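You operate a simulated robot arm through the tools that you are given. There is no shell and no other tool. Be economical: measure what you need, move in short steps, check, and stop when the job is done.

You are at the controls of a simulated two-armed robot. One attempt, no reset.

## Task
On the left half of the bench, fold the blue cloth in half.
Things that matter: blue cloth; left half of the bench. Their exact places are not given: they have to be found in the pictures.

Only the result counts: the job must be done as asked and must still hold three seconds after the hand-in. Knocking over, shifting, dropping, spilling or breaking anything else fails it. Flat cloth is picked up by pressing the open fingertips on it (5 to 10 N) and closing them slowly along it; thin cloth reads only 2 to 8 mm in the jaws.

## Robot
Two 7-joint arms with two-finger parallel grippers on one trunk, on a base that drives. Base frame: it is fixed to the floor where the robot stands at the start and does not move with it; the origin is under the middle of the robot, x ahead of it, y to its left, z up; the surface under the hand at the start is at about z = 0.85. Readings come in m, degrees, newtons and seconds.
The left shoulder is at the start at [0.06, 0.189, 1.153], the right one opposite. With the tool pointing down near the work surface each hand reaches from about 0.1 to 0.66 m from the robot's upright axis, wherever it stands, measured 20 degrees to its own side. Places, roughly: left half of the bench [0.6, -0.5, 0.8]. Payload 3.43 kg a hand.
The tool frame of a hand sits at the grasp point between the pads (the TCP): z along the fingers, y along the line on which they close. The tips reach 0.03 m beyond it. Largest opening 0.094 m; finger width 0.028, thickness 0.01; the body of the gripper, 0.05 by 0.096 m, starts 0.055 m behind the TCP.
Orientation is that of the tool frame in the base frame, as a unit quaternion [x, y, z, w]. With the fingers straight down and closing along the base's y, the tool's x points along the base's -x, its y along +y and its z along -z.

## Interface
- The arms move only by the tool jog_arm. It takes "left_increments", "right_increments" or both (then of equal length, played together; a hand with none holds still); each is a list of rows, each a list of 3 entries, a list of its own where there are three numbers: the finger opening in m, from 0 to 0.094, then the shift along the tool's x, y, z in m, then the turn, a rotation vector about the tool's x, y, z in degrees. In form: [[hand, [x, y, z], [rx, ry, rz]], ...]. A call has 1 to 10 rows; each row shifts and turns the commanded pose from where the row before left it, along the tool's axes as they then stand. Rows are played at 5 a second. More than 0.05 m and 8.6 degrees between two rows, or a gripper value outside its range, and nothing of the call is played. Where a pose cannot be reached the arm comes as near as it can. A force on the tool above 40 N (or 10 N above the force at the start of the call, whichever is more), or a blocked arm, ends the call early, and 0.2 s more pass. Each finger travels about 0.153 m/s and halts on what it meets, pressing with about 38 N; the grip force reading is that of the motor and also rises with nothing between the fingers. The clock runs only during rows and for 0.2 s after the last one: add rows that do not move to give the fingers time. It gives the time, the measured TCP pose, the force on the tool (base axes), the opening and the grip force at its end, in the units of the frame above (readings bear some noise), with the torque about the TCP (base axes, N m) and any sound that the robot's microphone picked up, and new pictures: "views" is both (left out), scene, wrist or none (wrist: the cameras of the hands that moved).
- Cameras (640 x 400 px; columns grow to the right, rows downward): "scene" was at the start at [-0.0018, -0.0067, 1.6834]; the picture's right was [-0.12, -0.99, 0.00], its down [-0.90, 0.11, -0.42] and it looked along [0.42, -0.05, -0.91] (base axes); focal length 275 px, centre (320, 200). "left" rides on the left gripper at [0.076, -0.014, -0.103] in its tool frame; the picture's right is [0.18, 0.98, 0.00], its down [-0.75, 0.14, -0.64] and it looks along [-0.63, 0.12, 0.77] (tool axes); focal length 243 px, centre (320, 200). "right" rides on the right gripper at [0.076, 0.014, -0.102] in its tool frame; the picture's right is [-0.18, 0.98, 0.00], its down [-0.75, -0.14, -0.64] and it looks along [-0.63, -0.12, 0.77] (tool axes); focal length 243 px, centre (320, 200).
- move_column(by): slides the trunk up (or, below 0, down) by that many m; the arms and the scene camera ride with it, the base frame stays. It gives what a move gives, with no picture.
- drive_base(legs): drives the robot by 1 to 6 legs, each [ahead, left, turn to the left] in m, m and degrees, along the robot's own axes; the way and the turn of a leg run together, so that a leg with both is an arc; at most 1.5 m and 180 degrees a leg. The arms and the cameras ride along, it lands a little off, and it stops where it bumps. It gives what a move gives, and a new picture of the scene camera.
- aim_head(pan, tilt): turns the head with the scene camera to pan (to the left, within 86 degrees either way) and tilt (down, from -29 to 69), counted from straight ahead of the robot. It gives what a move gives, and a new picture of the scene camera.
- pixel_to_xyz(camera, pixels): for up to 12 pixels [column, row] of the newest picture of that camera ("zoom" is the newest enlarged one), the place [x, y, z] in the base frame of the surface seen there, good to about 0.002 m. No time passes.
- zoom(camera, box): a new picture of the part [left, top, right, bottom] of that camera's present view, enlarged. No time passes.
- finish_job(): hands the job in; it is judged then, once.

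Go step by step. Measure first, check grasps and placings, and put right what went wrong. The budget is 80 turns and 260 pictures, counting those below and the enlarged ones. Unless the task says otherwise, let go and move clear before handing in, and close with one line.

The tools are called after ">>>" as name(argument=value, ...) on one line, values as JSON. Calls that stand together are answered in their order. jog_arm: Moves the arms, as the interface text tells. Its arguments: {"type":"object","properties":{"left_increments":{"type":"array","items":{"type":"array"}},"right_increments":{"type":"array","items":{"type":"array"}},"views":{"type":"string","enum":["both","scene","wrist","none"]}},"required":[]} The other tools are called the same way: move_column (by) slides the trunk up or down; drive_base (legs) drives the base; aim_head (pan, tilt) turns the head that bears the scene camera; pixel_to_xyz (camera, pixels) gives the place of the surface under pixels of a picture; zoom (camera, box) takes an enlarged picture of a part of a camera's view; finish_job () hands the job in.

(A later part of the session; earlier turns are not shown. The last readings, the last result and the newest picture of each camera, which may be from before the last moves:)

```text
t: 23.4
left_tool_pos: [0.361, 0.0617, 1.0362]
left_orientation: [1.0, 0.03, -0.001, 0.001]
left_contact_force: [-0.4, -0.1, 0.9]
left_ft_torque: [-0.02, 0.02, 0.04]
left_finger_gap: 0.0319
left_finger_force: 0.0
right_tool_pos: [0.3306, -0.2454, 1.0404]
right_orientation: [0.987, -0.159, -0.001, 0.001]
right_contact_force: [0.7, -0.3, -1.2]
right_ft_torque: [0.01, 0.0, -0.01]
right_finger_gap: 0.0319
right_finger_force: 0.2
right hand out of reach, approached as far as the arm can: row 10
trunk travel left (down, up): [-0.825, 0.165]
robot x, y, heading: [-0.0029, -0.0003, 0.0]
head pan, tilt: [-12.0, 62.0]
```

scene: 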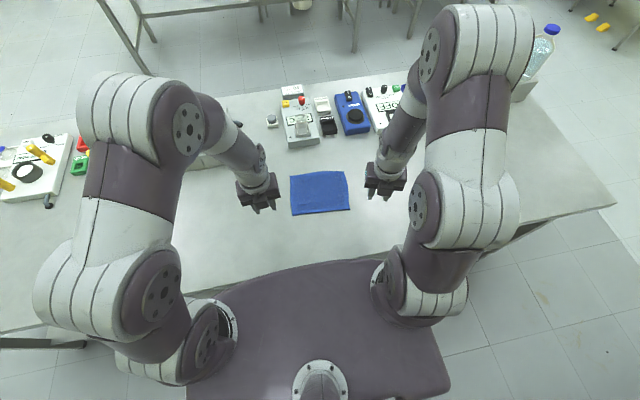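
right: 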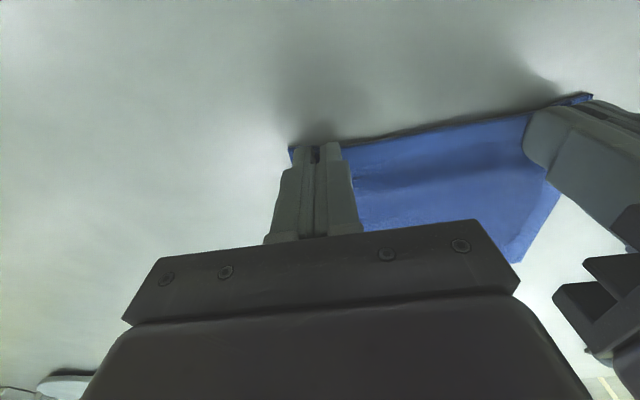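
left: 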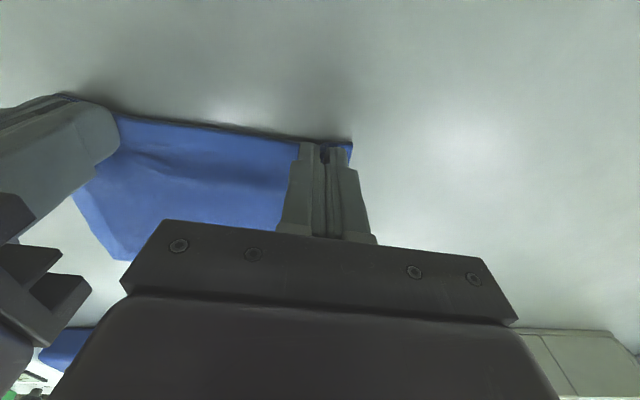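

Left is rolled to within 10° and right to within 12–18° of the opposite direction, close to its limit. That toe angle doesn't matter for a pinch. I'll move both hands above the far corners.

>>> jog_arm(left_increments=[[0.03, [0.0339, 0.024, 0], [0, 0, 0]], [0.03, [0.0339, 0.024, 0.01], [0, 0, 0]], [0.03, [0.0339, 0.024, 0.02], [0, 0, 0]], [0.03, [0.0339, 0.024, 0.025], [0, 0, 0]], [0.03, [0.0339, 0.0239, 0.027], [0, 0, 0]], [0.03, [0, 0, 0], [0, 0, 0]]], right_increments=[[0.03, [0.0329, -0.0241, 0], [0, 0, 0]], [0.03, [0.0329, -0.0241, 0.012], [0, 0, 0]], [0.03, [0.0329, -0.0241, 0.02], [0, 0, 0]], [0.03, [0.0329, -0.0241, 0.025], [0, 0, 0]], [0.03, [0.0329, -0.0241, 0.027], [0, 0, 0]], [0.03, [0, 0, 0], [0, 0, 3]]])

```text
t: 24.8
left_tool_pos: [0.5364, -0.048, 0.9518]
left_orientation: [1.0, 0.031, 0.001, 0.0]
left_contact_force: [-0.2, 0.7, -0.8]
left_ft_torque: [-0.02, -0.02, 0.0]
left_finger_gap: 0.03
left_finger_force: 0.0
right_tool_pos: [0.5195, -0.1786, 0.957]
right_orientation: [0.986, -0.168, -0.001, 0.0]
right_contact_force: [0.6, -0.4, -0.2]
right_ft_torque: [-0.01, 0.0, -0.02]
right_finger_gap: 0.0299
right_finger_force: 0.1
trunk travel left (down, up): [-0.825, 0.165]
robot x, y, heading: [0.0, -0.0009, 0.1]
head pan, tilt: [-12.0, 62.0]
```

scene: 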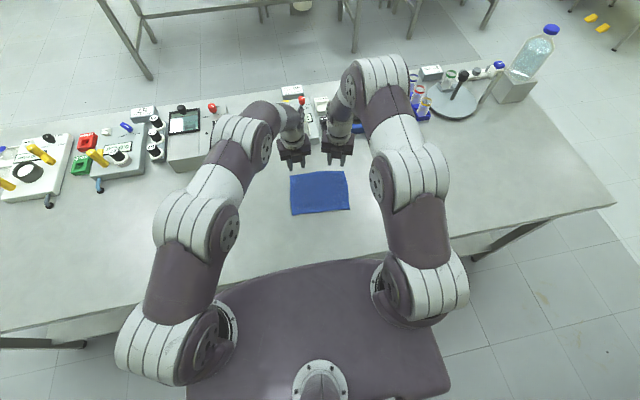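
right: 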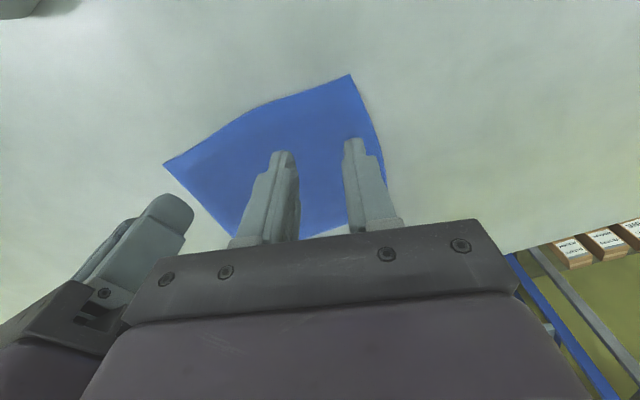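
left: 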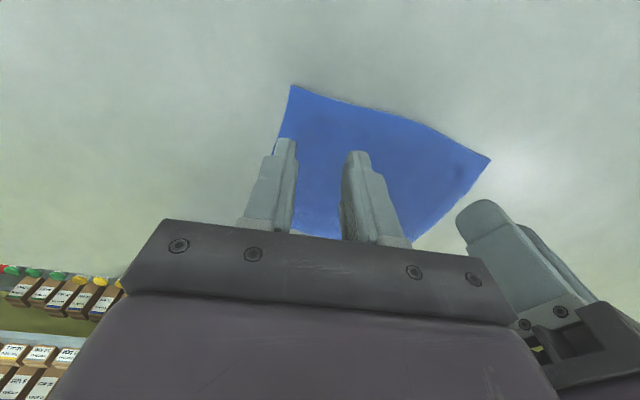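

Both hands sit well above the far corners with a clear view. Before grasping I'll rehearse the roll-over in the air: tilt 85° about the fold axis while moving 13.5 cm toward the robot.

>>> jog_arm(left_increments=[[0.03, [-0.0133, -0.0021, 0], [-1.33, 8.4, 0]], [0.03, [-0.0132, -0.0021, -0.002], [-1.33, 8.4, 0]], [0.03, [-0.0127, -0.002, -0.0039], [-1.33, 8.4, 0]], [0.03, [-0.0121, -0.0019, -0.0058], [-1.33, 8.4, 0]], [0.03, [-0.0111, -0.0017, -0.0075], [-1.33, 8.4, 0]], [0.03, [-0.0098, -0.0016, -0.0091], [-1.33, 8.4, 0]], [0.03, [-0.0084, -0.0013, -0.0105], [-1.33, 8.4, 0]], [0.03, [-0.0068, -0.0011, -0.0116], [-1.33, 8.4, 0]], [0.03, [-0.005, -0.0008, -0.0125], [-1.33, 8.4, 0]], [0.03, [-0.0031, -0.0005, -0.0131], [-1.33, 8.4, 0]]], right_increments=[[0.03, [-0.0131, 0.0032, 0], [2.04, 8.25, 0]], [0.03, [-0.013, 0.0032, -0.002], [2.04, 8.25, 0]], [0.03, [-0.0125, 0.0031, -0.0039], [2.04, 8.25, 0]], [0.03, [-0.0118, 0.0029, -0.0058], [2.04, 8.25, 0]], [0.03, [-0.0109, 0.0027, -0.0075], [2.04, 8.25, 0]], [0.03, [-0.0097, 0.0024, -0.0091], [2.04, 8.25, 0]], [0.03, [-0.0083, 0.002, -0.0105], [2.04, 8.25, 0]], [0.03, [-0.0067, 0.0016, -0.0116], [2.04, 8.25, 0]], [0.03, [-0.0049, 0.0012, -0.0125], [2.04, 8.25, 0]], [0.03, [-0.0031, 0.0008, -0.0131], [2.04, 8.25, 0]]])

```text
t: 27.0
left_tool_pos: [0.5138, -0.0879, 0.9727]
left_orientation: [0.777, 0.022, 0.624, 0.079]
left_contact_force: [0.4, 0.0, -0.4]
left_ft_torque: [0.02, 0.0, 0.01]
left_finger_gap: 0.0299
left_finger_force: 0.0
left hand out of reach, approached as far as the arm can: row 8, 9, 10
right_tool_pos: [0.5118, -0.1592, 1.0413]
right_orientation: [0.806, -0.135, 0.575, -0.028]
right_contact_force: [-0.1, -0.9, -0.8]
right_ft_torque: [-0.01, 0.01, 0.01]
right_finger_gap: 0.0298
right_finger_force: 0.1
right hand out of reach, approached as far as the arm can: row 4, 5, 9, 10
trunk travel left (down, up): [-0.825, 0.165]
robot x, y, heading: [-0.0043, -0.0004, -0.1]
head pan, tilt: [-12.0, 62.0]
```

scene: 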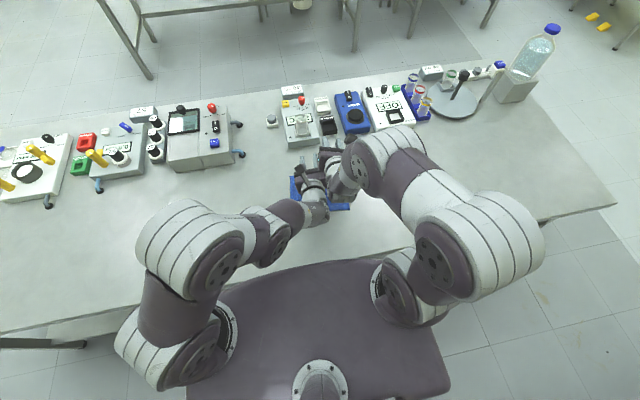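
right: 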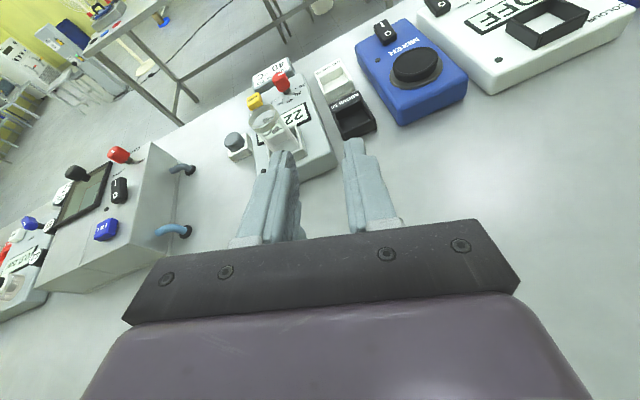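
left: 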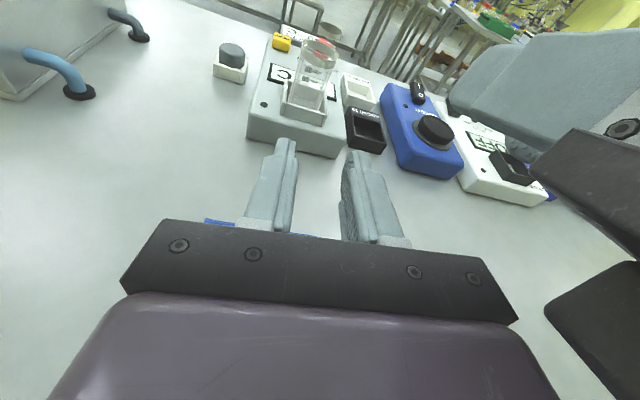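

The tilt itself works (about 70–78°), but with the hands tilted the arms are too cramped to come nearer than x≈0.51. So I'll have the base do the carrying: centre the robot on the cloth and back it up a little now, then later drive back while holding the edge.

>>> drive_base(legs=[[-0.06, 0, 0], [0, -0.115, 0]])

```text
t: 28.8
left_tool_pos: [0.4522, -0.2018, 0.9749]
left_orientation: [0.777, 0.024, 0.624, 0.08]
left_contact_force: [-0.4, -0.1, 0.2]
left_ft_torque: [0.02, -0.02, -0.01]
left_finger_gap: 0.0299
left_finger_force: 0.0
right_tool_pos: [0.4519, -0.2735, 1.042]
right_orientation: [0.806, -0.135, 0.575, -0.027]
right_contact_force: [-0.5, 0.1, -0.1]
right_ft_torque: [0.01, -0.02, 0.0]
right_finger_gap: 0.03
right_finger_force: 0.0
trunk travel left (down, up): [-0.825, 0.165]
robot x, y, heading: [-0.0611, -0.1149, -0.2]
head pan, tilt: [-12.0, 62.0]
```

scene: 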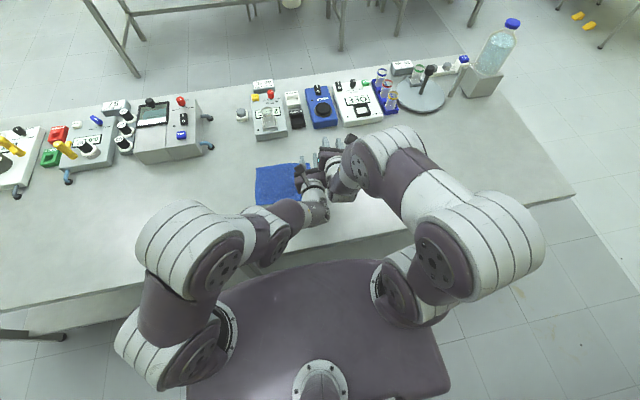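

Now I'll test the tilted pose near the fold location from this stance.

>>> jog_arm(left_increments=[[0.03, [0.0028, -0.0321, 0.0133], [0, 0, 0]], [0.03, [0.0028, -0.0321, 0.0133], [0, 0, 0]], [0.03, [0.0028, -0.0321, 0.0133], [0, 0, 0]], [0.03, [0.0028, -0.0321, 0.0133], [0, 0, 0]], [0.03, [0.0028, -0.0321, 0.0133], [0, 0, 0]], [0.03, [0, 0, 0], [0, 0, 0]]], right_increments=[[0.03, [-0.0177, -0.0165, 0.0148], [0, 0, 0]], [0.03, [-0.0177, -0.0165, 0.0148], [0, 0, 0]], [0.03, [-0.0177, -0.0165, 0.0148], [0, 0, 0]], [0.03, [-0.0177, -0.0165, 0.0148], [0, 0, 0]], [0.03, [-0.0177, -0.0165, 0.0148], [0, 0, 0]], [0.03, [0, 0, 0], [0, 0, 0]]], views="scene")

```text
t: 30.2
left_tool_pos: [0.53, -0.0505, 0.9509]
left_orientation: [0.777, 0.026, 0.624, 0.076]
left_contact_force: [0.7, 0.0, 0.1]
left_ft_torque: [0.01, 0.02, 0.02]
left_finger_gap: 0.03
left_finger_force: 0.0
right_tool_pos: [0.5091, -0.1797, 0.9514]
right_orientation: [0.806, -0.135, 0.575, -0.028]
right_contact_force: [0.1, -0.2, -0.8]
right_ft_torque: [0.0, -0.02, 0.05]
right_finger_gap: 0.0301
right_finger_force: 0.0
trunk travel left (down, up): [-0.825, 0.165]
robot x, y, heading: [-0.0579, -0.1141, -0.2]
head pan, tilt: [-12.0, 62.0]
```

scene: 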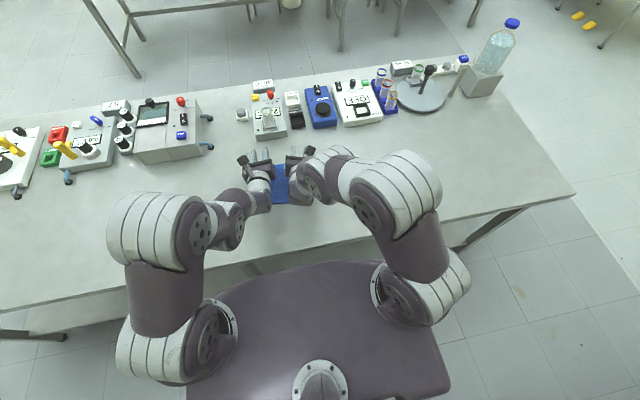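

Both tilted poses are reachable here. I'll also test lowering to z≈0.897, to be sure the wrists clear the bench.

>>> jog_arm(left_increments=[[0.03, [-0.0174, -0.0028, 0.0038], [0, 0, 0]], [0.03, [-0.0174, -0.0028, 0.0038], [0, 0, 0]], [0.03, [-0.0174, -0.0028, 0.0038], [0, 0, 0]], [0.03, [0, 0, 0], [0, 0, 0]]], right_increments=[[0.03, [-0.0166, 0.0036, 0.006], [0, 0, 0]], [0.03, [-0.0166, 0.0036, 0.006], [0, 0, 0]], [0.03, [-0.0166, 0.0036, 0.006], [0, 0, 0]], [0.03, [0, 0, 0], [1.1, 4.9, 0.1]]], views="scene")

>>> zoom(camera="scene", box=[200, 120, 360, 220])

```text
t: 31.2
left_tool_pos: [0.5297, -0.0517, 0.8952]
left_orientation: [0.777, 0.027, 0.624, 0.076]
left_contact_force: [-0.4, -0.6, 0.4]
left_ft_torque: [-0.03, 0.04, 0.0]
left_finger_gap: 0.03
left_finger_force: 0.0
right_tool_pos: [0.5091, -0.1807, 0.898]
right_orientation: [0.781, -0.132, 0.61, -0.029]
right_contact_force: [-0.8, 0.4, -0.5]
right_ft_torque: [0.01, -0.02, 0.01]
right_finger_gap: 0.0298
right_finger_force: 0.0
trunk travel left (down, up): [-0.825, 0.165]
robot x, y, heading: [-0.0591, -0.1176, 0.1]
head pan, tilt: [-12.0, 62.0]
```

scene: 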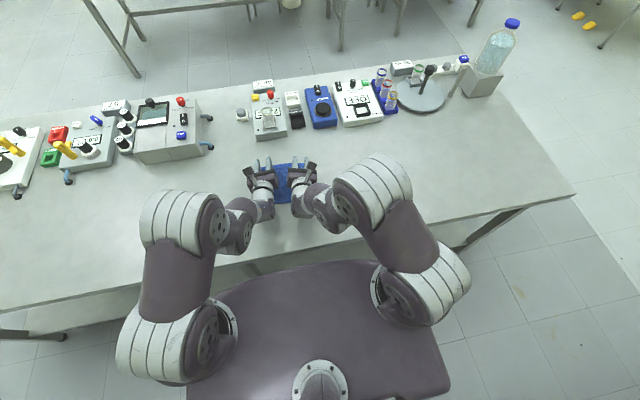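

```text
4.00 times, centred on (280, 170) of scene
```

zoom: 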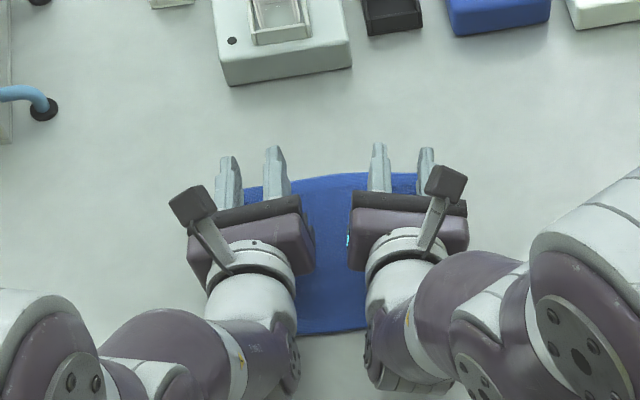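

The low, tilted pose works with zero contact force. I'll go back up and bring the hands to vertical over the far edge for the grasp.

>>> jog_arm(left_increments=[[0.03, [0.029, 0.0046, -0.0063], [0, 0, 0]], [0.03, [0.029, 0.0046, -0.0063], [0, 0, 0]], [0.03, [0, 0, 0], [1.33, -8.4, 0]], [0.03, [0, 0, 0], [1.33, -8.4, 0]], [0.03, [0, 0, 0], [1.33, -8.4, 0]], [0.03, [0, 0, 0], [1.33, -8.4, 0]], [0.03, [0, 0, 0], [1.33, -8.4, 0]], [0.03, [0, 0, 0], [1.33, -8.4, 0]], [0.03, [0, 0, 0], [1.33, -8.4, 0]], [0.03, [0, 0, 0], [1.33, -8.4, 0]]], right_increments=[[0.03, [0.0284, -0.0062, -0.0077], [0, 0, 0]], [0.03, [0.0284, -0.0062, -0.0077], [0, 0, 0]], [0.03, [0, 0, 0], [-1.87, -8.27, -0.17]], [0.03, [0, 0, 0], [-1.87, -8.27, -0.17]], [0.03, [0, 0, 0], [-1.87, -8.27, -0.17]], [0.03, [0, 0, 0], [-1.87, -8.27, -0.17]], [0.03, [0, 0, 0], [-1.87, -8.27, -0.17]], [0.03, [0, 0, 0], [-1.87, -8.27, -0.17]], [0.03, [0, 0, 0], [-1.87, -8.27, -0.17]], [0.03, [0, 0, 0], [-1.87, -8.27, -0.17]]], views="scene")

```text
t: 33.4
left_tool_pos: [0.5398, -0.0372, 0.9571]
left_orientation: [0.98, 0.039, 0.194, -0.004]
left_contact_force: [-0.3, -0.3, 0.1]
left_ft_torque: [0.03, 0.01, 0.01]
left_finger_gap: 0.0296
left_finger_force: 0.0
left hand out of reach, approached as far as the arm can: row 9, 10
right_tool_pos: [0.508, -0.1812, 0.9562]
right_orientation: [0.985, -0.159, 0.063, 0.007]
right_contact_force: [0.7, 0.7, -0.2]
right_ft_torque: [-0.01, 0.02, 0.0]
right_finger_gap: 0.0298
right_finger_force: 0.0
trunk travel left (down, up): [-0.825, 0.165]
robot x, y, heading: [-0.0573, -0.1175, -0.2]
head pan, tilt: [-12.0, 62.0]
```

scene: 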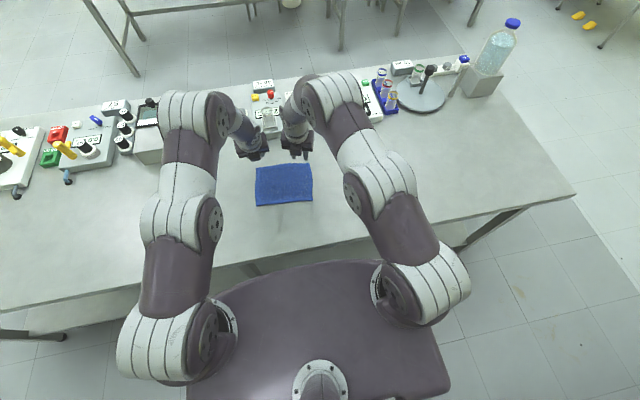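

The right hand is almost vertical, but the left hit a joint limit with 22° of tilt left. I'll roll the left back by 10° and finish straightening.

>>> jog_arm(left_increments=[[0.03, [0, 0, 0], [0, 0, -5]], [0.03, [0, 0, 0], [0, 0, -5]], [0.03, [0, 0, 0], [2.41, -7.0, 0]], [0.03, [0, 0, 0], [2.41, -7.0, 0]], [0.03, [0, 0, 0], [2.41, -7.0, 0]], [0.03, [0, 0, 0], [0, 0, 0]]], right_increments=[[0.03, [0, 0, 0], [0, 0, 0]], [0.03, [0, 0, 0], [0, 0, 0]], [0.03, [0, 0, 0], [-1.7, -7.5, 0]], [0.03, [0, 0, 0], [0, 0, 0]], [0.03, [0, 0, 0], [0, 0, 0]], [0.03, [0, 0, 0], [0, 0, 0]]], views="none")

```text
t: 34.8
left_tool_pos: [0.5402, -0.038, 0.9559]
left_orientation: [0.991, 0.132, 0.005, -0.025]
left_contact_force: [0.3, -0.4, 0.5]
left_ft_torque: [0.02, 0.01, 0.01]
left_finger_gap: 0.03
left_finger_force: 0.0
right_tool_pos: [0.5081, -0.1816, 0.9576]
right_orientation: [0.987, -0.161, -0.002, 0.011]
right_contact_force: [-0.7, 0.4, 0.1]
right_ft_torque: [0.0, 0.01, 0.0]
right_finger_gap: 0.0299
right_finger_force: 0.0
trunk travel left (down, up): [-0.825, 0.165]
robot x, y, heading: [-0.0608, -0.1134, -0.1]
head pan, tilt: [-12.0, 62.0]
```

Both hands are nearly vertical now. I'll re-measure the far corners from the new stance.

>>> zoom(camera="scene", box=[236, 150, 332, 210])

```text
6.67 times, centred on (284, 180) of scene
```

zoom: 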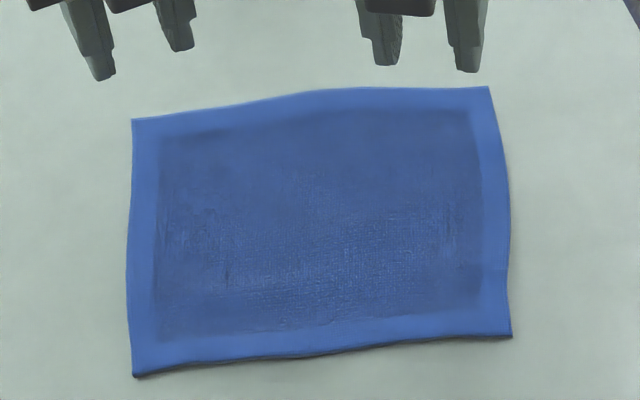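

>>> pixel_to_xyz(camera="zoom", pixels=[[136, 124], [486, 90], [507, 334], [138, 372], [320, 93], [320, 351], [130, 250], [508, 210]])

```text
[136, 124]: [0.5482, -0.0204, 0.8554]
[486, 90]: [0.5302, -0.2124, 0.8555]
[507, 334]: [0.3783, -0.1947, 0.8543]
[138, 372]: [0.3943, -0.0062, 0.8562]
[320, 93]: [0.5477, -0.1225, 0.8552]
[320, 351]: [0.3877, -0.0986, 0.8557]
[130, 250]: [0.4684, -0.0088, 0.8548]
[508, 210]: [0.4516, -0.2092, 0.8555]
```

The cloth hasn't moved. I'll align the hands, level the small tilts and descend to just above the far edge.

>>> jog_arm(left_increments=[[0.03, [-0.0059, 0.0078, 0], [-2.8, -0.76, 0]], [0.03, [0, 0, 0.03], [0, 0, 0]], [0.03, [0, 0, 0.025], [0, 0, 0]], [0.03, [0, 0, 0.0125], [0, 0, 0]], [0.03, [0, 0, 0], [0, 0, 0]]], right_increments=[[0.03, [0.016, -0.0028, 0], [1.15, -0.38, 0]], [0.03, [0, 0, 0.03], [0, 0, 0]], [0.03, [0, 0, 0.025], [0, 0, 0]], [0.03, [0, 0, 0.0142], [0, 0, 0]], [0.03, [0, 0, 0], [0, 0, 0]]])

```text
t: 36.0
left_tool_pos: [0.5377, -0.0463, 0.8899]
left_orientation: [0.991, 0.132, 0.002, 0.001]
left_contact_force: [0.0, 1.2, -0.3]
left_ft_torque: [0.0, 0.01, 0.0]
left_finger_gap: 0.03
left_finger_force: 0.0
right_tool_pos: [0.5245, -0.1827, 0.8866]
right_orientation: [0.987, -0.16, -0.002, 0.0]
right_contact_force: [-0.1, 0.1, -0.2]
right_ft_torque: [0.01, -0.01, -0.01]
right_finger_gap: 0.0299
right_finger_force: 0.0
trunk travel left (down, up): [-0.825, 0.165]
robot x, y, heading: [-0.0614, -0.1183, -0.1]
head pan, tilt: [-12.0, 62.0]
```

scene: 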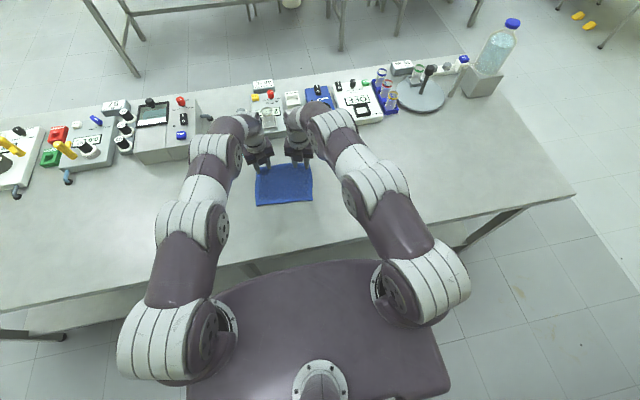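
right: 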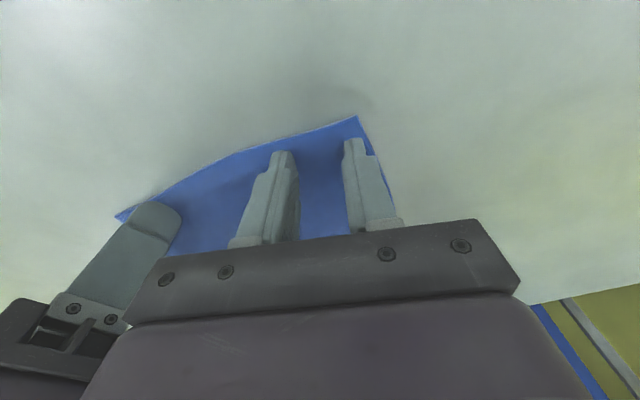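
left: 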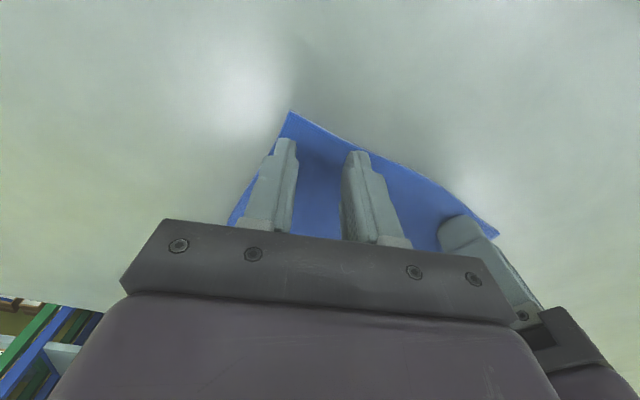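

The tips look about a centimetre inside the edge. I'll measure the tips and the edge beside them in the wrist pictures.

>>> pixel_to_xyz(camera="right", pixels=[[350, 141], [281, 154], [356, 119], [275, 143], [378, 155], [340, 124]])

>>> pixel_to_xyz(camera="left", pixels=[[288, 141], [357, 154], [291, 114], [355, 145], [270, 160], [310, 122]])

```text
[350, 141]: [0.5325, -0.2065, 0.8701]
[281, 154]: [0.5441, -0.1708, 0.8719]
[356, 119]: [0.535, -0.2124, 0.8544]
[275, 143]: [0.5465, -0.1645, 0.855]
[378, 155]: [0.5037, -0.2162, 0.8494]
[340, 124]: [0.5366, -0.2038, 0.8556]
```

```text
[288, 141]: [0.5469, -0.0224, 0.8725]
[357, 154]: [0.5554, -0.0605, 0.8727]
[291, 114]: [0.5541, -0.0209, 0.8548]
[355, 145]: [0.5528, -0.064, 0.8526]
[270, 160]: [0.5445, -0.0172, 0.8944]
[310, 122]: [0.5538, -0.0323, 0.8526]
```

The finger faces are 3–7 mm inside the edge, and the left outer finger is close to the corner. I'll nudge both slightly and press down.

>>> jog_arm(left_increments=[[0.03, [0.0019, 0.0047, 0.001], [0, 0, 0]], [0.03, [0, 0, 0.003], [0, 0, 0]], [0.03, [0, 0, 0.002], [0, 0, 0]], [0.03, [0, 0, 0], [0, 0, 0]]], right_increments=[[0.03, [0.0032, -0.0032, 0], [0, 0, 0]], [0.03, [0, 0, 0.002], [0, 0, 0]], [0.03, [0, 0, 0.0015], [0, 0, 0]], [0.03, [0, 0, 0], [0, 0, 0]]], views="none")

```text
t: 37.0
left_tool_pos: [0.54, -0.0507, 0.886]
left_orientation: [0.991, 0.131, 0.004, 0.0]
left_contact_force: [-0.1, 0.1, 2.1]
left_ft_torque: [0.04, -0.01, 0.0]
left_finger_gap: 0.0297
left_finger_force: 0.0
right_tool_pos: [0.5292, -0.1805, 0.8848]
right_orientation: [0.987, -0.162, -0.003, 0.0]
right_contact_force: [0.1, 0.2, 0.9]
right_ft_torque: [-0.01, -0.01, 0.01]
right_finger_gap: 0.0299
right_finger_force: 0.1
trunk travel left (down, up): [-0.825, 0.165]
robot x, y, heading: [-0.0605, -0.117, 0.2]
head pan, tilt: [-12.0, 62.0]
```

>>> jog_arm(left_increments=[[0.03, [0, 0, 0.001], [0, 0, 0]], [0.03, [0, 0, 0.0005], [0, 0, 0]], [0.03, [0, 0, 0], [0, 0, 0]]], right_increments=[[0.03, [0, 0, 0.001], [0, 0, 0]], [0.03, [0, 0, 0.001], [0, 0, 0]], [0.03, [0, 0, 0], [0, 0, 0]]], views="none")

```text
t: 37.8
left_tool_pos: [0.5407, -0.0508, 0.8828]
left_orientation: [0.991, 0.132, 0.003, 0.0]
left_contact_force: [1.7, -0.1, 7.7]
left_ft_torque: [0.0, -0.01, 0.04]
left_finger_gap: 0.0299
left_finger_force: 0.1
right_tool_pos: [0.529, -0.1813, 0.8826]
right_orientation: [0.987, -0.161, -0.001, 0.001]
right_contact_force: [1.1, -0.4, 4.8]
right_ft_torque: [-0.01, -0.01, 0.0]
right_finger_gap: 0.03
right_finger_force: 0.1
trunk travel left (down, up): [-0.825, 0.165]
robot x, y, heading: [-0.0644, -0.1173, 0.3]
head pan, tilt: [-12.0, 62.0]
```

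The hands press at 7.7 N (left) and 4.8 N (right). I'll add a touch on the right and close slowly, easing the hands together to avoid tension.

>>> jog_arm(left_increments=[[0.026, [0, 0, 0], [0, 0, 0]], [0.022, [0, 0.0005, 0], [0, 0, 0]], [0.018, [0, 0.0005, 0], [0, 0, 0]], [0.014, [0, 0.0005, 0], [0, 0, 0]], [0.01, [0, 0.0005, 0], [0, 0, 0]], [0.006, [0, 0.0005, 0], [0, 0, 0]], [0.002, [0, 0, 0], [0, 0, 0]], [0.0, [0, 0, 0], [0, 0, 0]], [0.0, [0, 0, 0], [0, 0, 0]]], right_increments=[[0.026, [0, 0, 0.0006], [0, 0, 0]], [0.022, [0, -0.0005, 0], [0, 0, 0]], [0.018, [0, -0.0005, 0], [0, 0, 0]], [0.014, [0, -0.0005, 0], [0, 0, 0]], [0.01, [0, -0.0005, 0], [0, 0, 0]], [0.006, [0, -0.0005, 0], [0, 0, 0]], [0.002, [0, 0, 0], [0, 0, 0]], [0.0, [0, 0, 0], [0, 0, 0]], [0.0, [0, 0, 0], [0, 0, 0]]], views="wrist")

```text
t: 39.8
left_tool_pos: [0.5394, -0.0524, 0.8836]
left_orientation: [0.991, 0.131, 0.003, 0.0]
left_contact_force: [-1.2, -4.5, 7.4]
left_ft_torque: [-0.16, 0.12, 0.0]
left_finger_gap: 0.0031
left_finger_force: 37.7
right_tool_pos: [0.5296, -0.1786, 0.8833]
right_orientation: [0.987, -0.162, -0.002, 0.0]
right_contact_force: [-0.3, 4.8, 5.2]
right_ft_torque: [0.14, -0.01, -0.02]
right_finger_gap: 0.0033
right_finger_force: 38.0
trunk travel left (down, up): [-0.825, 0.165]
robot x, y, heading: [-0.0575, -0.1177, -0.2]
head pan, tilt: [-12.0, 62.0]
```

right: 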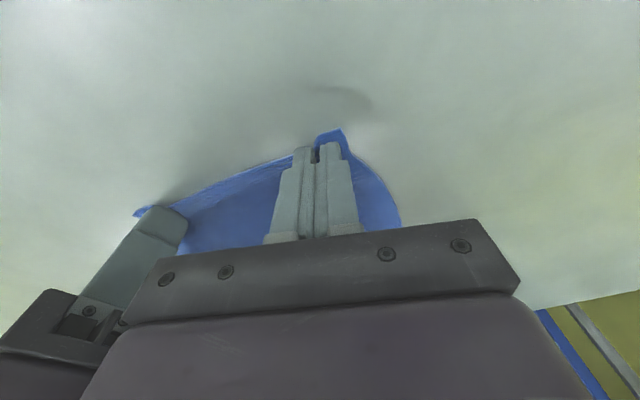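
left: 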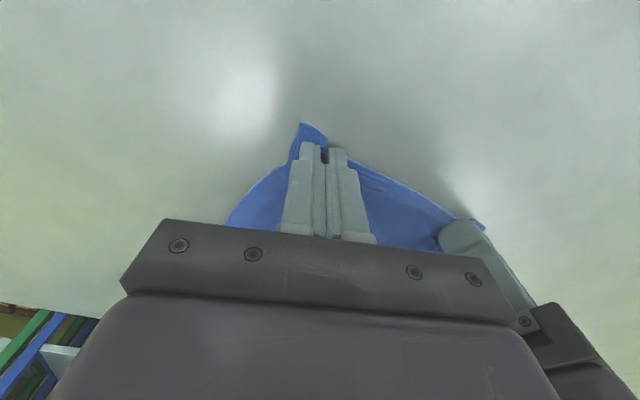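

Both pinches hold (3.1 and 3.3 mm) with low tension and the cloth edge captured. I'll lift along the arc while tilting the hands to about 42°.

>>> jog_arm(left_increments=[[0.0, [-0.0056, -0.0021, -0.0117], [-2.98, 7.96, 0]], [0.0, [-0.0061, -0.0023, -0.0102], [-2.98, 7.96, 0]], [0.0, [-0.0067, -0.0025, -0.0101], [-2.98, 7.96, 0]], [0.0, [-0.0073, -0.0027, -0.0104], [-2.98, 7.96, 0]], [0.0, [-0.0083, -0.0031, -0.0103], [-2.98, 7.96, 0]], [0.0, [0, 0, 0], [0, 0, 0]]], right_increments=[[0.0, [-0.0058, 0.0014, -0.0117], [1.95, 8.27, 0]], [0.0, [-0.0063, 0.0015, -0.0102], [1.95, 8.27, 0]], [0.0, [-0.0069, 0.0016, -0.0101], [1.95, 8.27, 0]], [0.0, [-0.0076, 0.0018, -0.0104], [1.95, 8.27, 0]], [0.0, [-0.0087, 0.002, -0.0103], [1.95, 8.27, 0]], [0.0, [0, 0, 0], [0, 0, 0]]])

>>> zoom(camera="scene", box=[212, 135, 356, 225])

```text
t: 41.2
left_tool_pos: [0.5184, -0.0575, 0.9081]
left_orientation: [0.923, 0.122, 0.355, 0.082]
left_contact_force: [-1.5, -2.7, 0.1]
left_ft_torque: [-0.01, 0.03, -0.02]
left_finger_gap: 0.003
left_finger_force: 38.2
left hand out of reach, approached as far as the arm can: row 5
right_tool_pos: [0.4838, -0.1754, 0.9219]
right_orientation: [0.921, -0.15, 0.359, -0.025]
right_contact_force: [1.8, 2.4, -0.7]
right_ft_torque: [0.01, 0.01, 0.04]
right_finger_gap: 0.0036
right_finger_force: 37.9
trunk travel left (down, up): [-0.825, 0.165]
robot x, y, heading: [-0.0611, -0.1188, -0.2]
head pan, tilt: [-12.0, 62.0]
```

scene: 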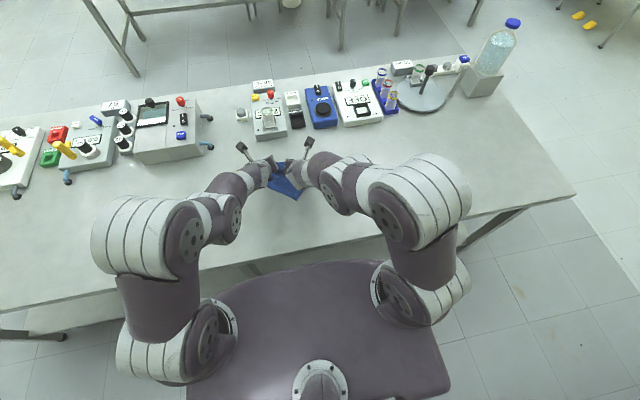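
right: 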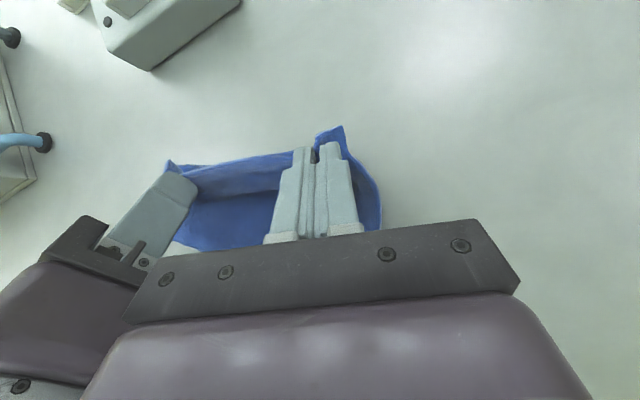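
left: 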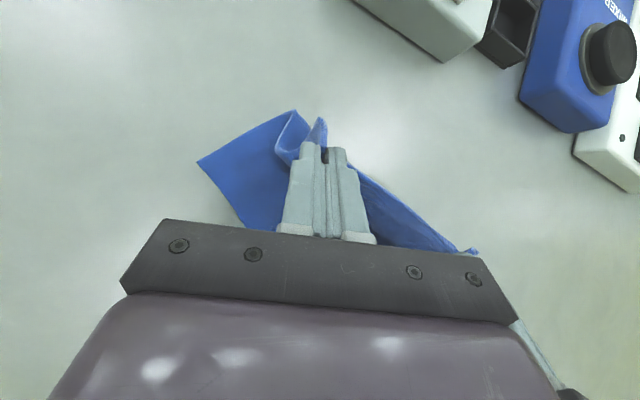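

```text
4.44 times, centred on (284, 180) of scene
```

zoom: 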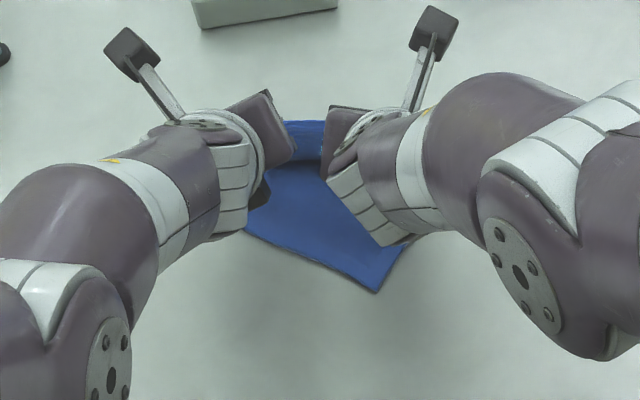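

Both grips hold, but the left hand hit a limit and lagged about 26 mm behind the right, which skewed the cloth about 11–20°. The left wrist roll is the cause (it worked with less toe-in), so I'll roll the left by 10° and bring it level with the right.

>>> jog_arm(left_increments=[[0.0, [0, 0, 0], [0, 0, 5]], [0.0, [0, 0, 0], [0, 0, 5]], [0.0, [-0.0038, -0.0007, -0.0086], [0, 0, 0]], [0.0, [-0.0038, -0.0007, -0.0086], [0, 0, 0]], [0.0, [-0.0038, -0.0007, -0.0086], [0, 0, 0]], [0.0, [0, 0, 0], [0, 0, 0]]], views="scene")

```text
t: 42.6
left_tool_pos: [0.4912, -0.0538, 0.9203]
left_orientation: [0.93, 0.041, 0.361, 0.05]
left_contact_force: [0.0, -0.5, 0.1]
left_ft_torque: [-0.02, 0.0, 0.07]
left_finger_gap: 0.0028
left_finger_force: 37.0
right_tool_pos: [0.4822, -0.175, 0.9201]
right_orientation: [0.921, -0.149, 0.358, -0.025]
right_contact_force: [0.2, 0.8, -0.1]
right_ft_torque: [-0.02, 0.02, -0.02]
right_finger_gap: 0.0034
right_finger_force: 37.9
trunk travel left (down, up): [-0.825, 0.165]
robot x, y, heading: [-0.0609, -0.1156, 0.2]
head pan, tilt: [-12.0, 62.0]
```

scene: 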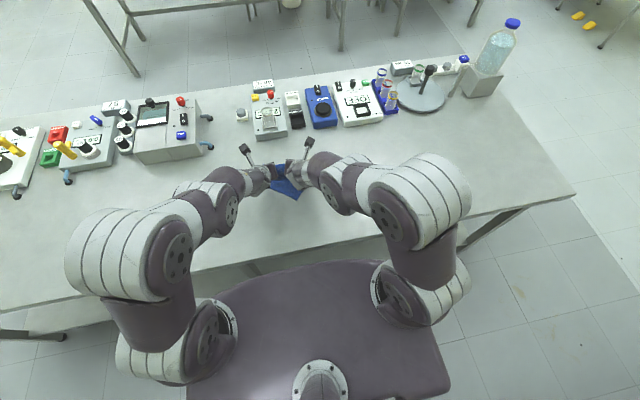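

The hands are level now. I'll look at how the cloth on the table lies.

>>> zoom(camera="scene", box=[240, 150, 336, 210])

>>> zoom(camera="left", box=[120, 60, 520, 310])

>>> zoom(camera="right", box=[80, 60, 480, 310])

```text
6.67 times, centred on (288, 180) of scene
```

zoom: 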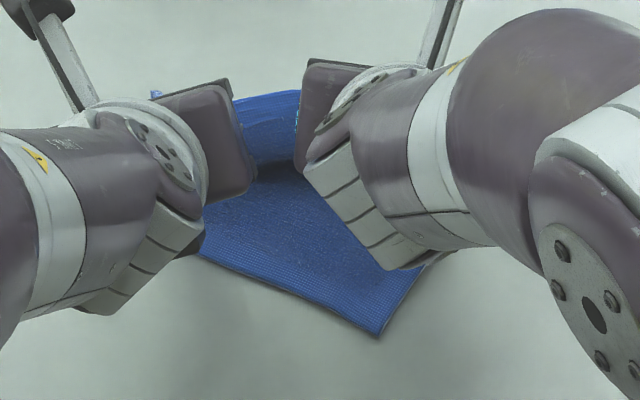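

```text
1.60 times, centred on (320, 185) of left
```

zoom: 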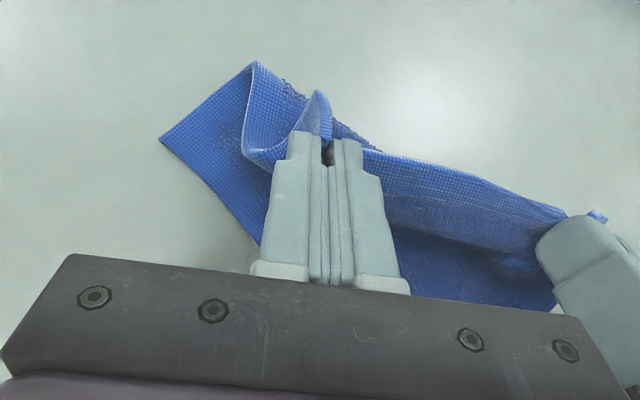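

```text
1.60 times, centred on (280, 185) of right
```

zoom: 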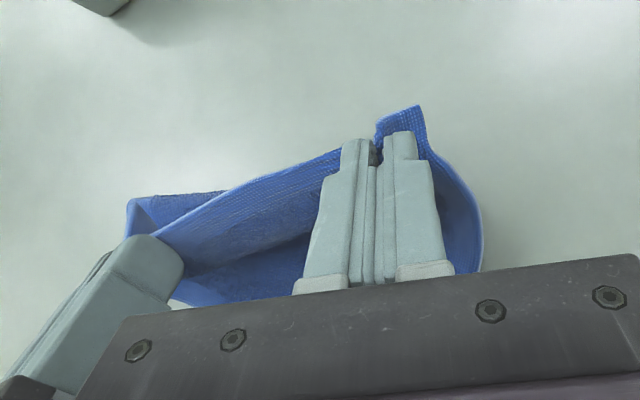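

The lower layer has been twisted relative to the hands. I'll measure how far.

>>> pixel_to_xyz(camera="scene", pixels=[[296, 199], [271, 188], [304, 188], [285, 193], [280, 180], [282, 168]])

>>> pixel_to_xyz(left="x", camera="left", pixels=[[222, 148], [279, 102], [250, 180], [262, 120], [320, 120], [420, 175], [440, 190]])

>>> pixel_to_xyz(camera="right", pixels=[[340, 127], [378, 190], [162, 188], [215, 183], [250, 170], [280, 157], [240, 220]])

```text
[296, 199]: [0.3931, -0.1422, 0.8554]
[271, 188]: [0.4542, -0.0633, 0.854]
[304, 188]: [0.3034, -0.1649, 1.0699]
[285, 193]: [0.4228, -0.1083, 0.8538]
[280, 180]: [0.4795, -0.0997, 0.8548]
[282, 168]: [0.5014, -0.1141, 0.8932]
```

```text
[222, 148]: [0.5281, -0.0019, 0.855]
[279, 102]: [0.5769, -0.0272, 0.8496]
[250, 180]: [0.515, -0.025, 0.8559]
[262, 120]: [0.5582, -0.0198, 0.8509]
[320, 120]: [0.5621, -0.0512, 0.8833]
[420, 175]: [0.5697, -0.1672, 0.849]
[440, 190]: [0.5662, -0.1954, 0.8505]
```

```text
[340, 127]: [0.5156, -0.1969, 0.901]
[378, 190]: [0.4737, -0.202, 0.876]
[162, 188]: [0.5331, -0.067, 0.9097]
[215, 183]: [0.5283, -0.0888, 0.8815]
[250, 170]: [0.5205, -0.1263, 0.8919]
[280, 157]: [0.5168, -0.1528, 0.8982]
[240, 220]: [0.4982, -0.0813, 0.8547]
```

The near edge now runs from (0.393,-0.142) to (0.528,-0.002), so the lower layer is twisted about 40°. Both grips are secure, so I'll raise the trunk and let the cloth hang free to straighten. Then I can lay it down again as a fold, bottom edge first.

>>> move_column(by=0.14)

>>> jog_arm(left_increments=[[0.0, [0, 0, 0], [0, 0, 0]], [0.0, [0, 0, 0], [0, 0, 0]], [0.0, [0, 0, 0], [0, 0, 0]]], right_increments=[[0.0, [0, 0, 0], [0, 0, 0]], [0.0, [0, 0, 0], [0, 0, 0]], [0.0, [0, 0, 0], [0, 0, 0]]])

```text
t: 44.2
left_tool_pos: [0.491, -0.0545, 1.0608]
left_orientation: [0.93, 0.04, 0.361, 0.051]
left_contact_force: [-0.5, -0.7, -0.8]
left_ft_torque: [-0.06, 0.01, 0.05]
left_finger_gap: 0.003
left_finger_force: 37.8
right_tool_pos: [0.4822, -0.1756, 1.0615]
right_orientation: [0.921, -0.15, 0.359, -0.025]
right_contact_force: [0.2, 1.3, 0.7]
right_ft_torque: [-0.01, -0.02, 0.0]
right_finger_gap: 0.0032
right_finger_force: 38.1
trunk travel left (down, up): [-0.965, 0.025]
robot x, y, heading: [-0.0593, -0.1138, -0.0]
head pan, tilt: [-12.0, 62.0]
```

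```text
t: 45.0
left_tool_pos: [0.4908, -0.0537, 1.0594]
left_orientation: [0.93, 0.042, 0.361, 0.05]
left_contact_force: [-0.6, -1.2, -0.3]
left_ft_torque: [-0.03, 0.04, 0.04]
left_finger_gap: 0.0027
left_finger_force: 37.9
right_tool_pos: [0.4814, -0.1754, 1.061]
right_orientation: [0.921, -0.149, 0.359, -0.026]
right_contact_force: [0.5, 1.9, 0.0]
right_ft_torque: [-0.02, 0.05, 0.0]
right_finger_gap: 0.0032
right_finger_force: 37.6
trunk travel left (down, up): [-0.965, 0.025]
robot x, y, heading: [-0.0601, -0.1139, -0.2]
head pan, tilt: [-12.0, 62.0]
```

scene: 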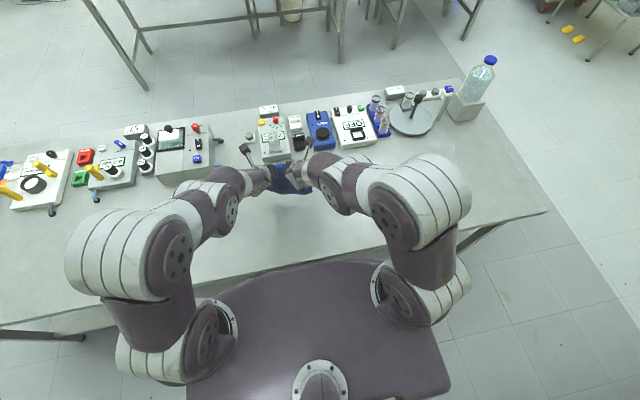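
right: 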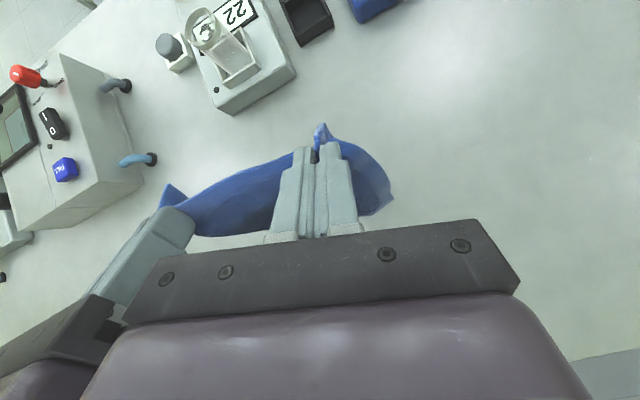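
left: 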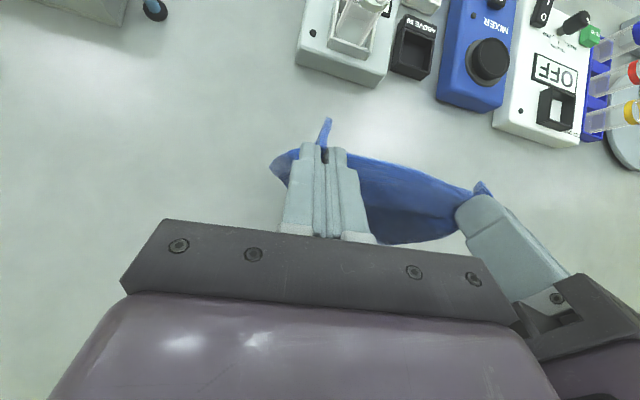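

The cloth hangs straight and squarely now, clear of the table. I'll tilt the hands further to about 75°, keeping the grip points in place and moving slightly forward for reach.

>>> jog_arm(left_increments=[[0.0, [0.0016, 0.0003, 0.0054], [-1.49, 8.11, 0]], [0.0, [0.0008, 0.0001, 0.0061], [-1.49, 8.11, 0]], [0.0, [0, 0, 0.0067], [-1.49, 8.11, 0]], [0.0, [-0.001, -0.0002, 0.0072], [-1.49, 8.11, 0]], [0.0, [0, 0, 0], [0, 0, 0]]], right_increments=[[0.0, [0.0016, -0.0004, 0.0054], [1.89, 8.03, 0]], [0.0, [0.0008, -0.0002, 0.0061], [1.89, 8.03, 0]], [0.0, [0, 0, 0.0067], [1.89, 8.03, 0]], [0.0, [-0.001, 0.0002, 0.0072], [1.89, 8.03, 0]], [0.0, [0, 0, 0], [0, 0, 0]]])

>>> zoom(camera="scene", box=[220, 140, 348, 220])

```text
t: 46.2
left_tool_pos: [0.5131, -0.0561, 1.0471]
left_orientation: [0.788, 0.034, 0.609, 0.085]
left_contact_force: [0.7, -0.5, 0.4]
left_ft_torque: [0.01, 0.01, 0.06]
left_finger_gap: 0.0028
left_finger_force: 37.2
right_tool_pos: [0.5042, -0.1771, 1.0483]
right_orientation: [0.782, -0.126, 0.609, -0.042]
right_contact_force: [0.8, 0.2, -0.6]
right_ft_torque: [-0.04, 0.0, -0.04]
right_finger_gap: 0.0036
right_finger_force: 38.1
trunk travel left (down, up): [-0.965, 0.025]
robot x, y, heading: [-0.0622, -0.1189, 0.2]
head pan, tilt: [-12.0, 62.0]
```

scene: 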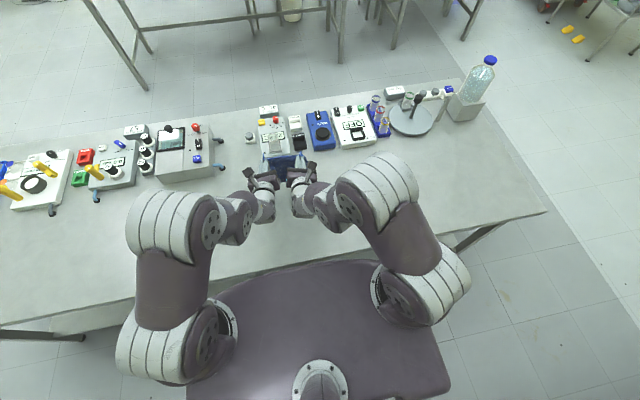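
right: 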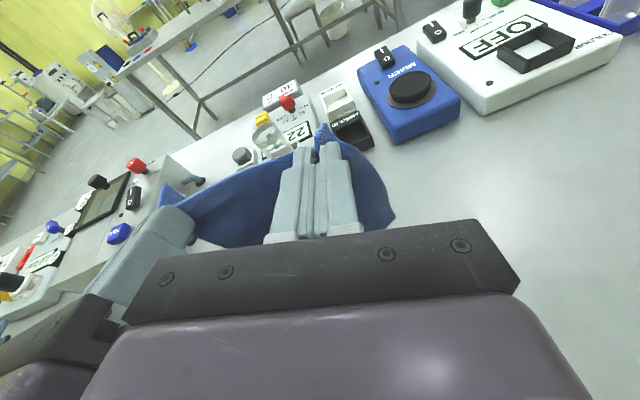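
left: 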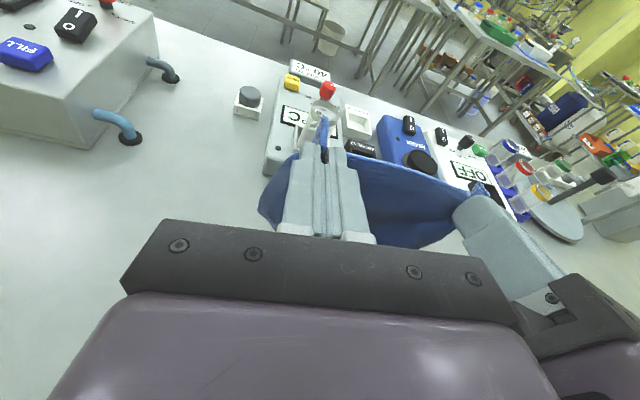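

```text
5.00 times, centred on (284, 180) of scene
```

zoom: 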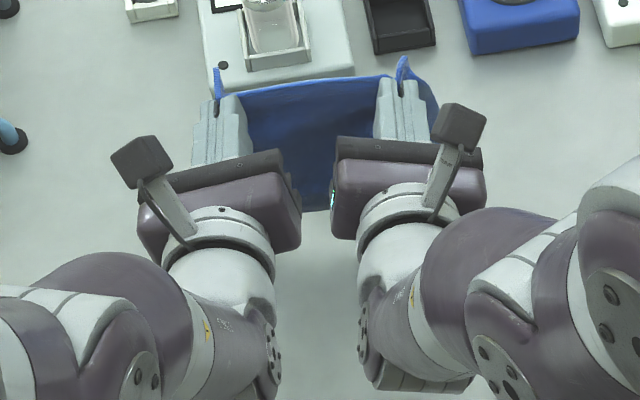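

The cloth now hangs from the tips like a curtain below the hands. I'll measure its profile.

>>> pixel_to_xyz(camera="zoom", pixels=[[315, 85], [315, 95], [315, 110], [315, 130], [315, 150], [315, 170], [315, 190], [315, 205], [315, 220], [220, 75], [404, 65]])

```text
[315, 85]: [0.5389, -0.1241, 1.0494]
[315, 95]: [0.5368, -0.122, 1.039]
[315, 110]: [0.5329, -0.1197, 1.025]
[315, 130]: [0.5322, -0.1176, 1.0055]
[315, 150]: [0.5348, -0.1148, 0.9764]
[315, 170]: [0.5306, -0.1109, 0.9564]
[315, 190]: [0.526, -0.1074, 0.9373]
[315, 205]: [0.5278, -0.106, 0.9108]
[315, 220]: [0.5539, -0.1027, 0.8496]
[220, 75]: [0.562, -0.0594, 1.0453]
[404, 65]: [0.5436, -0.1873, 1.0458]
```

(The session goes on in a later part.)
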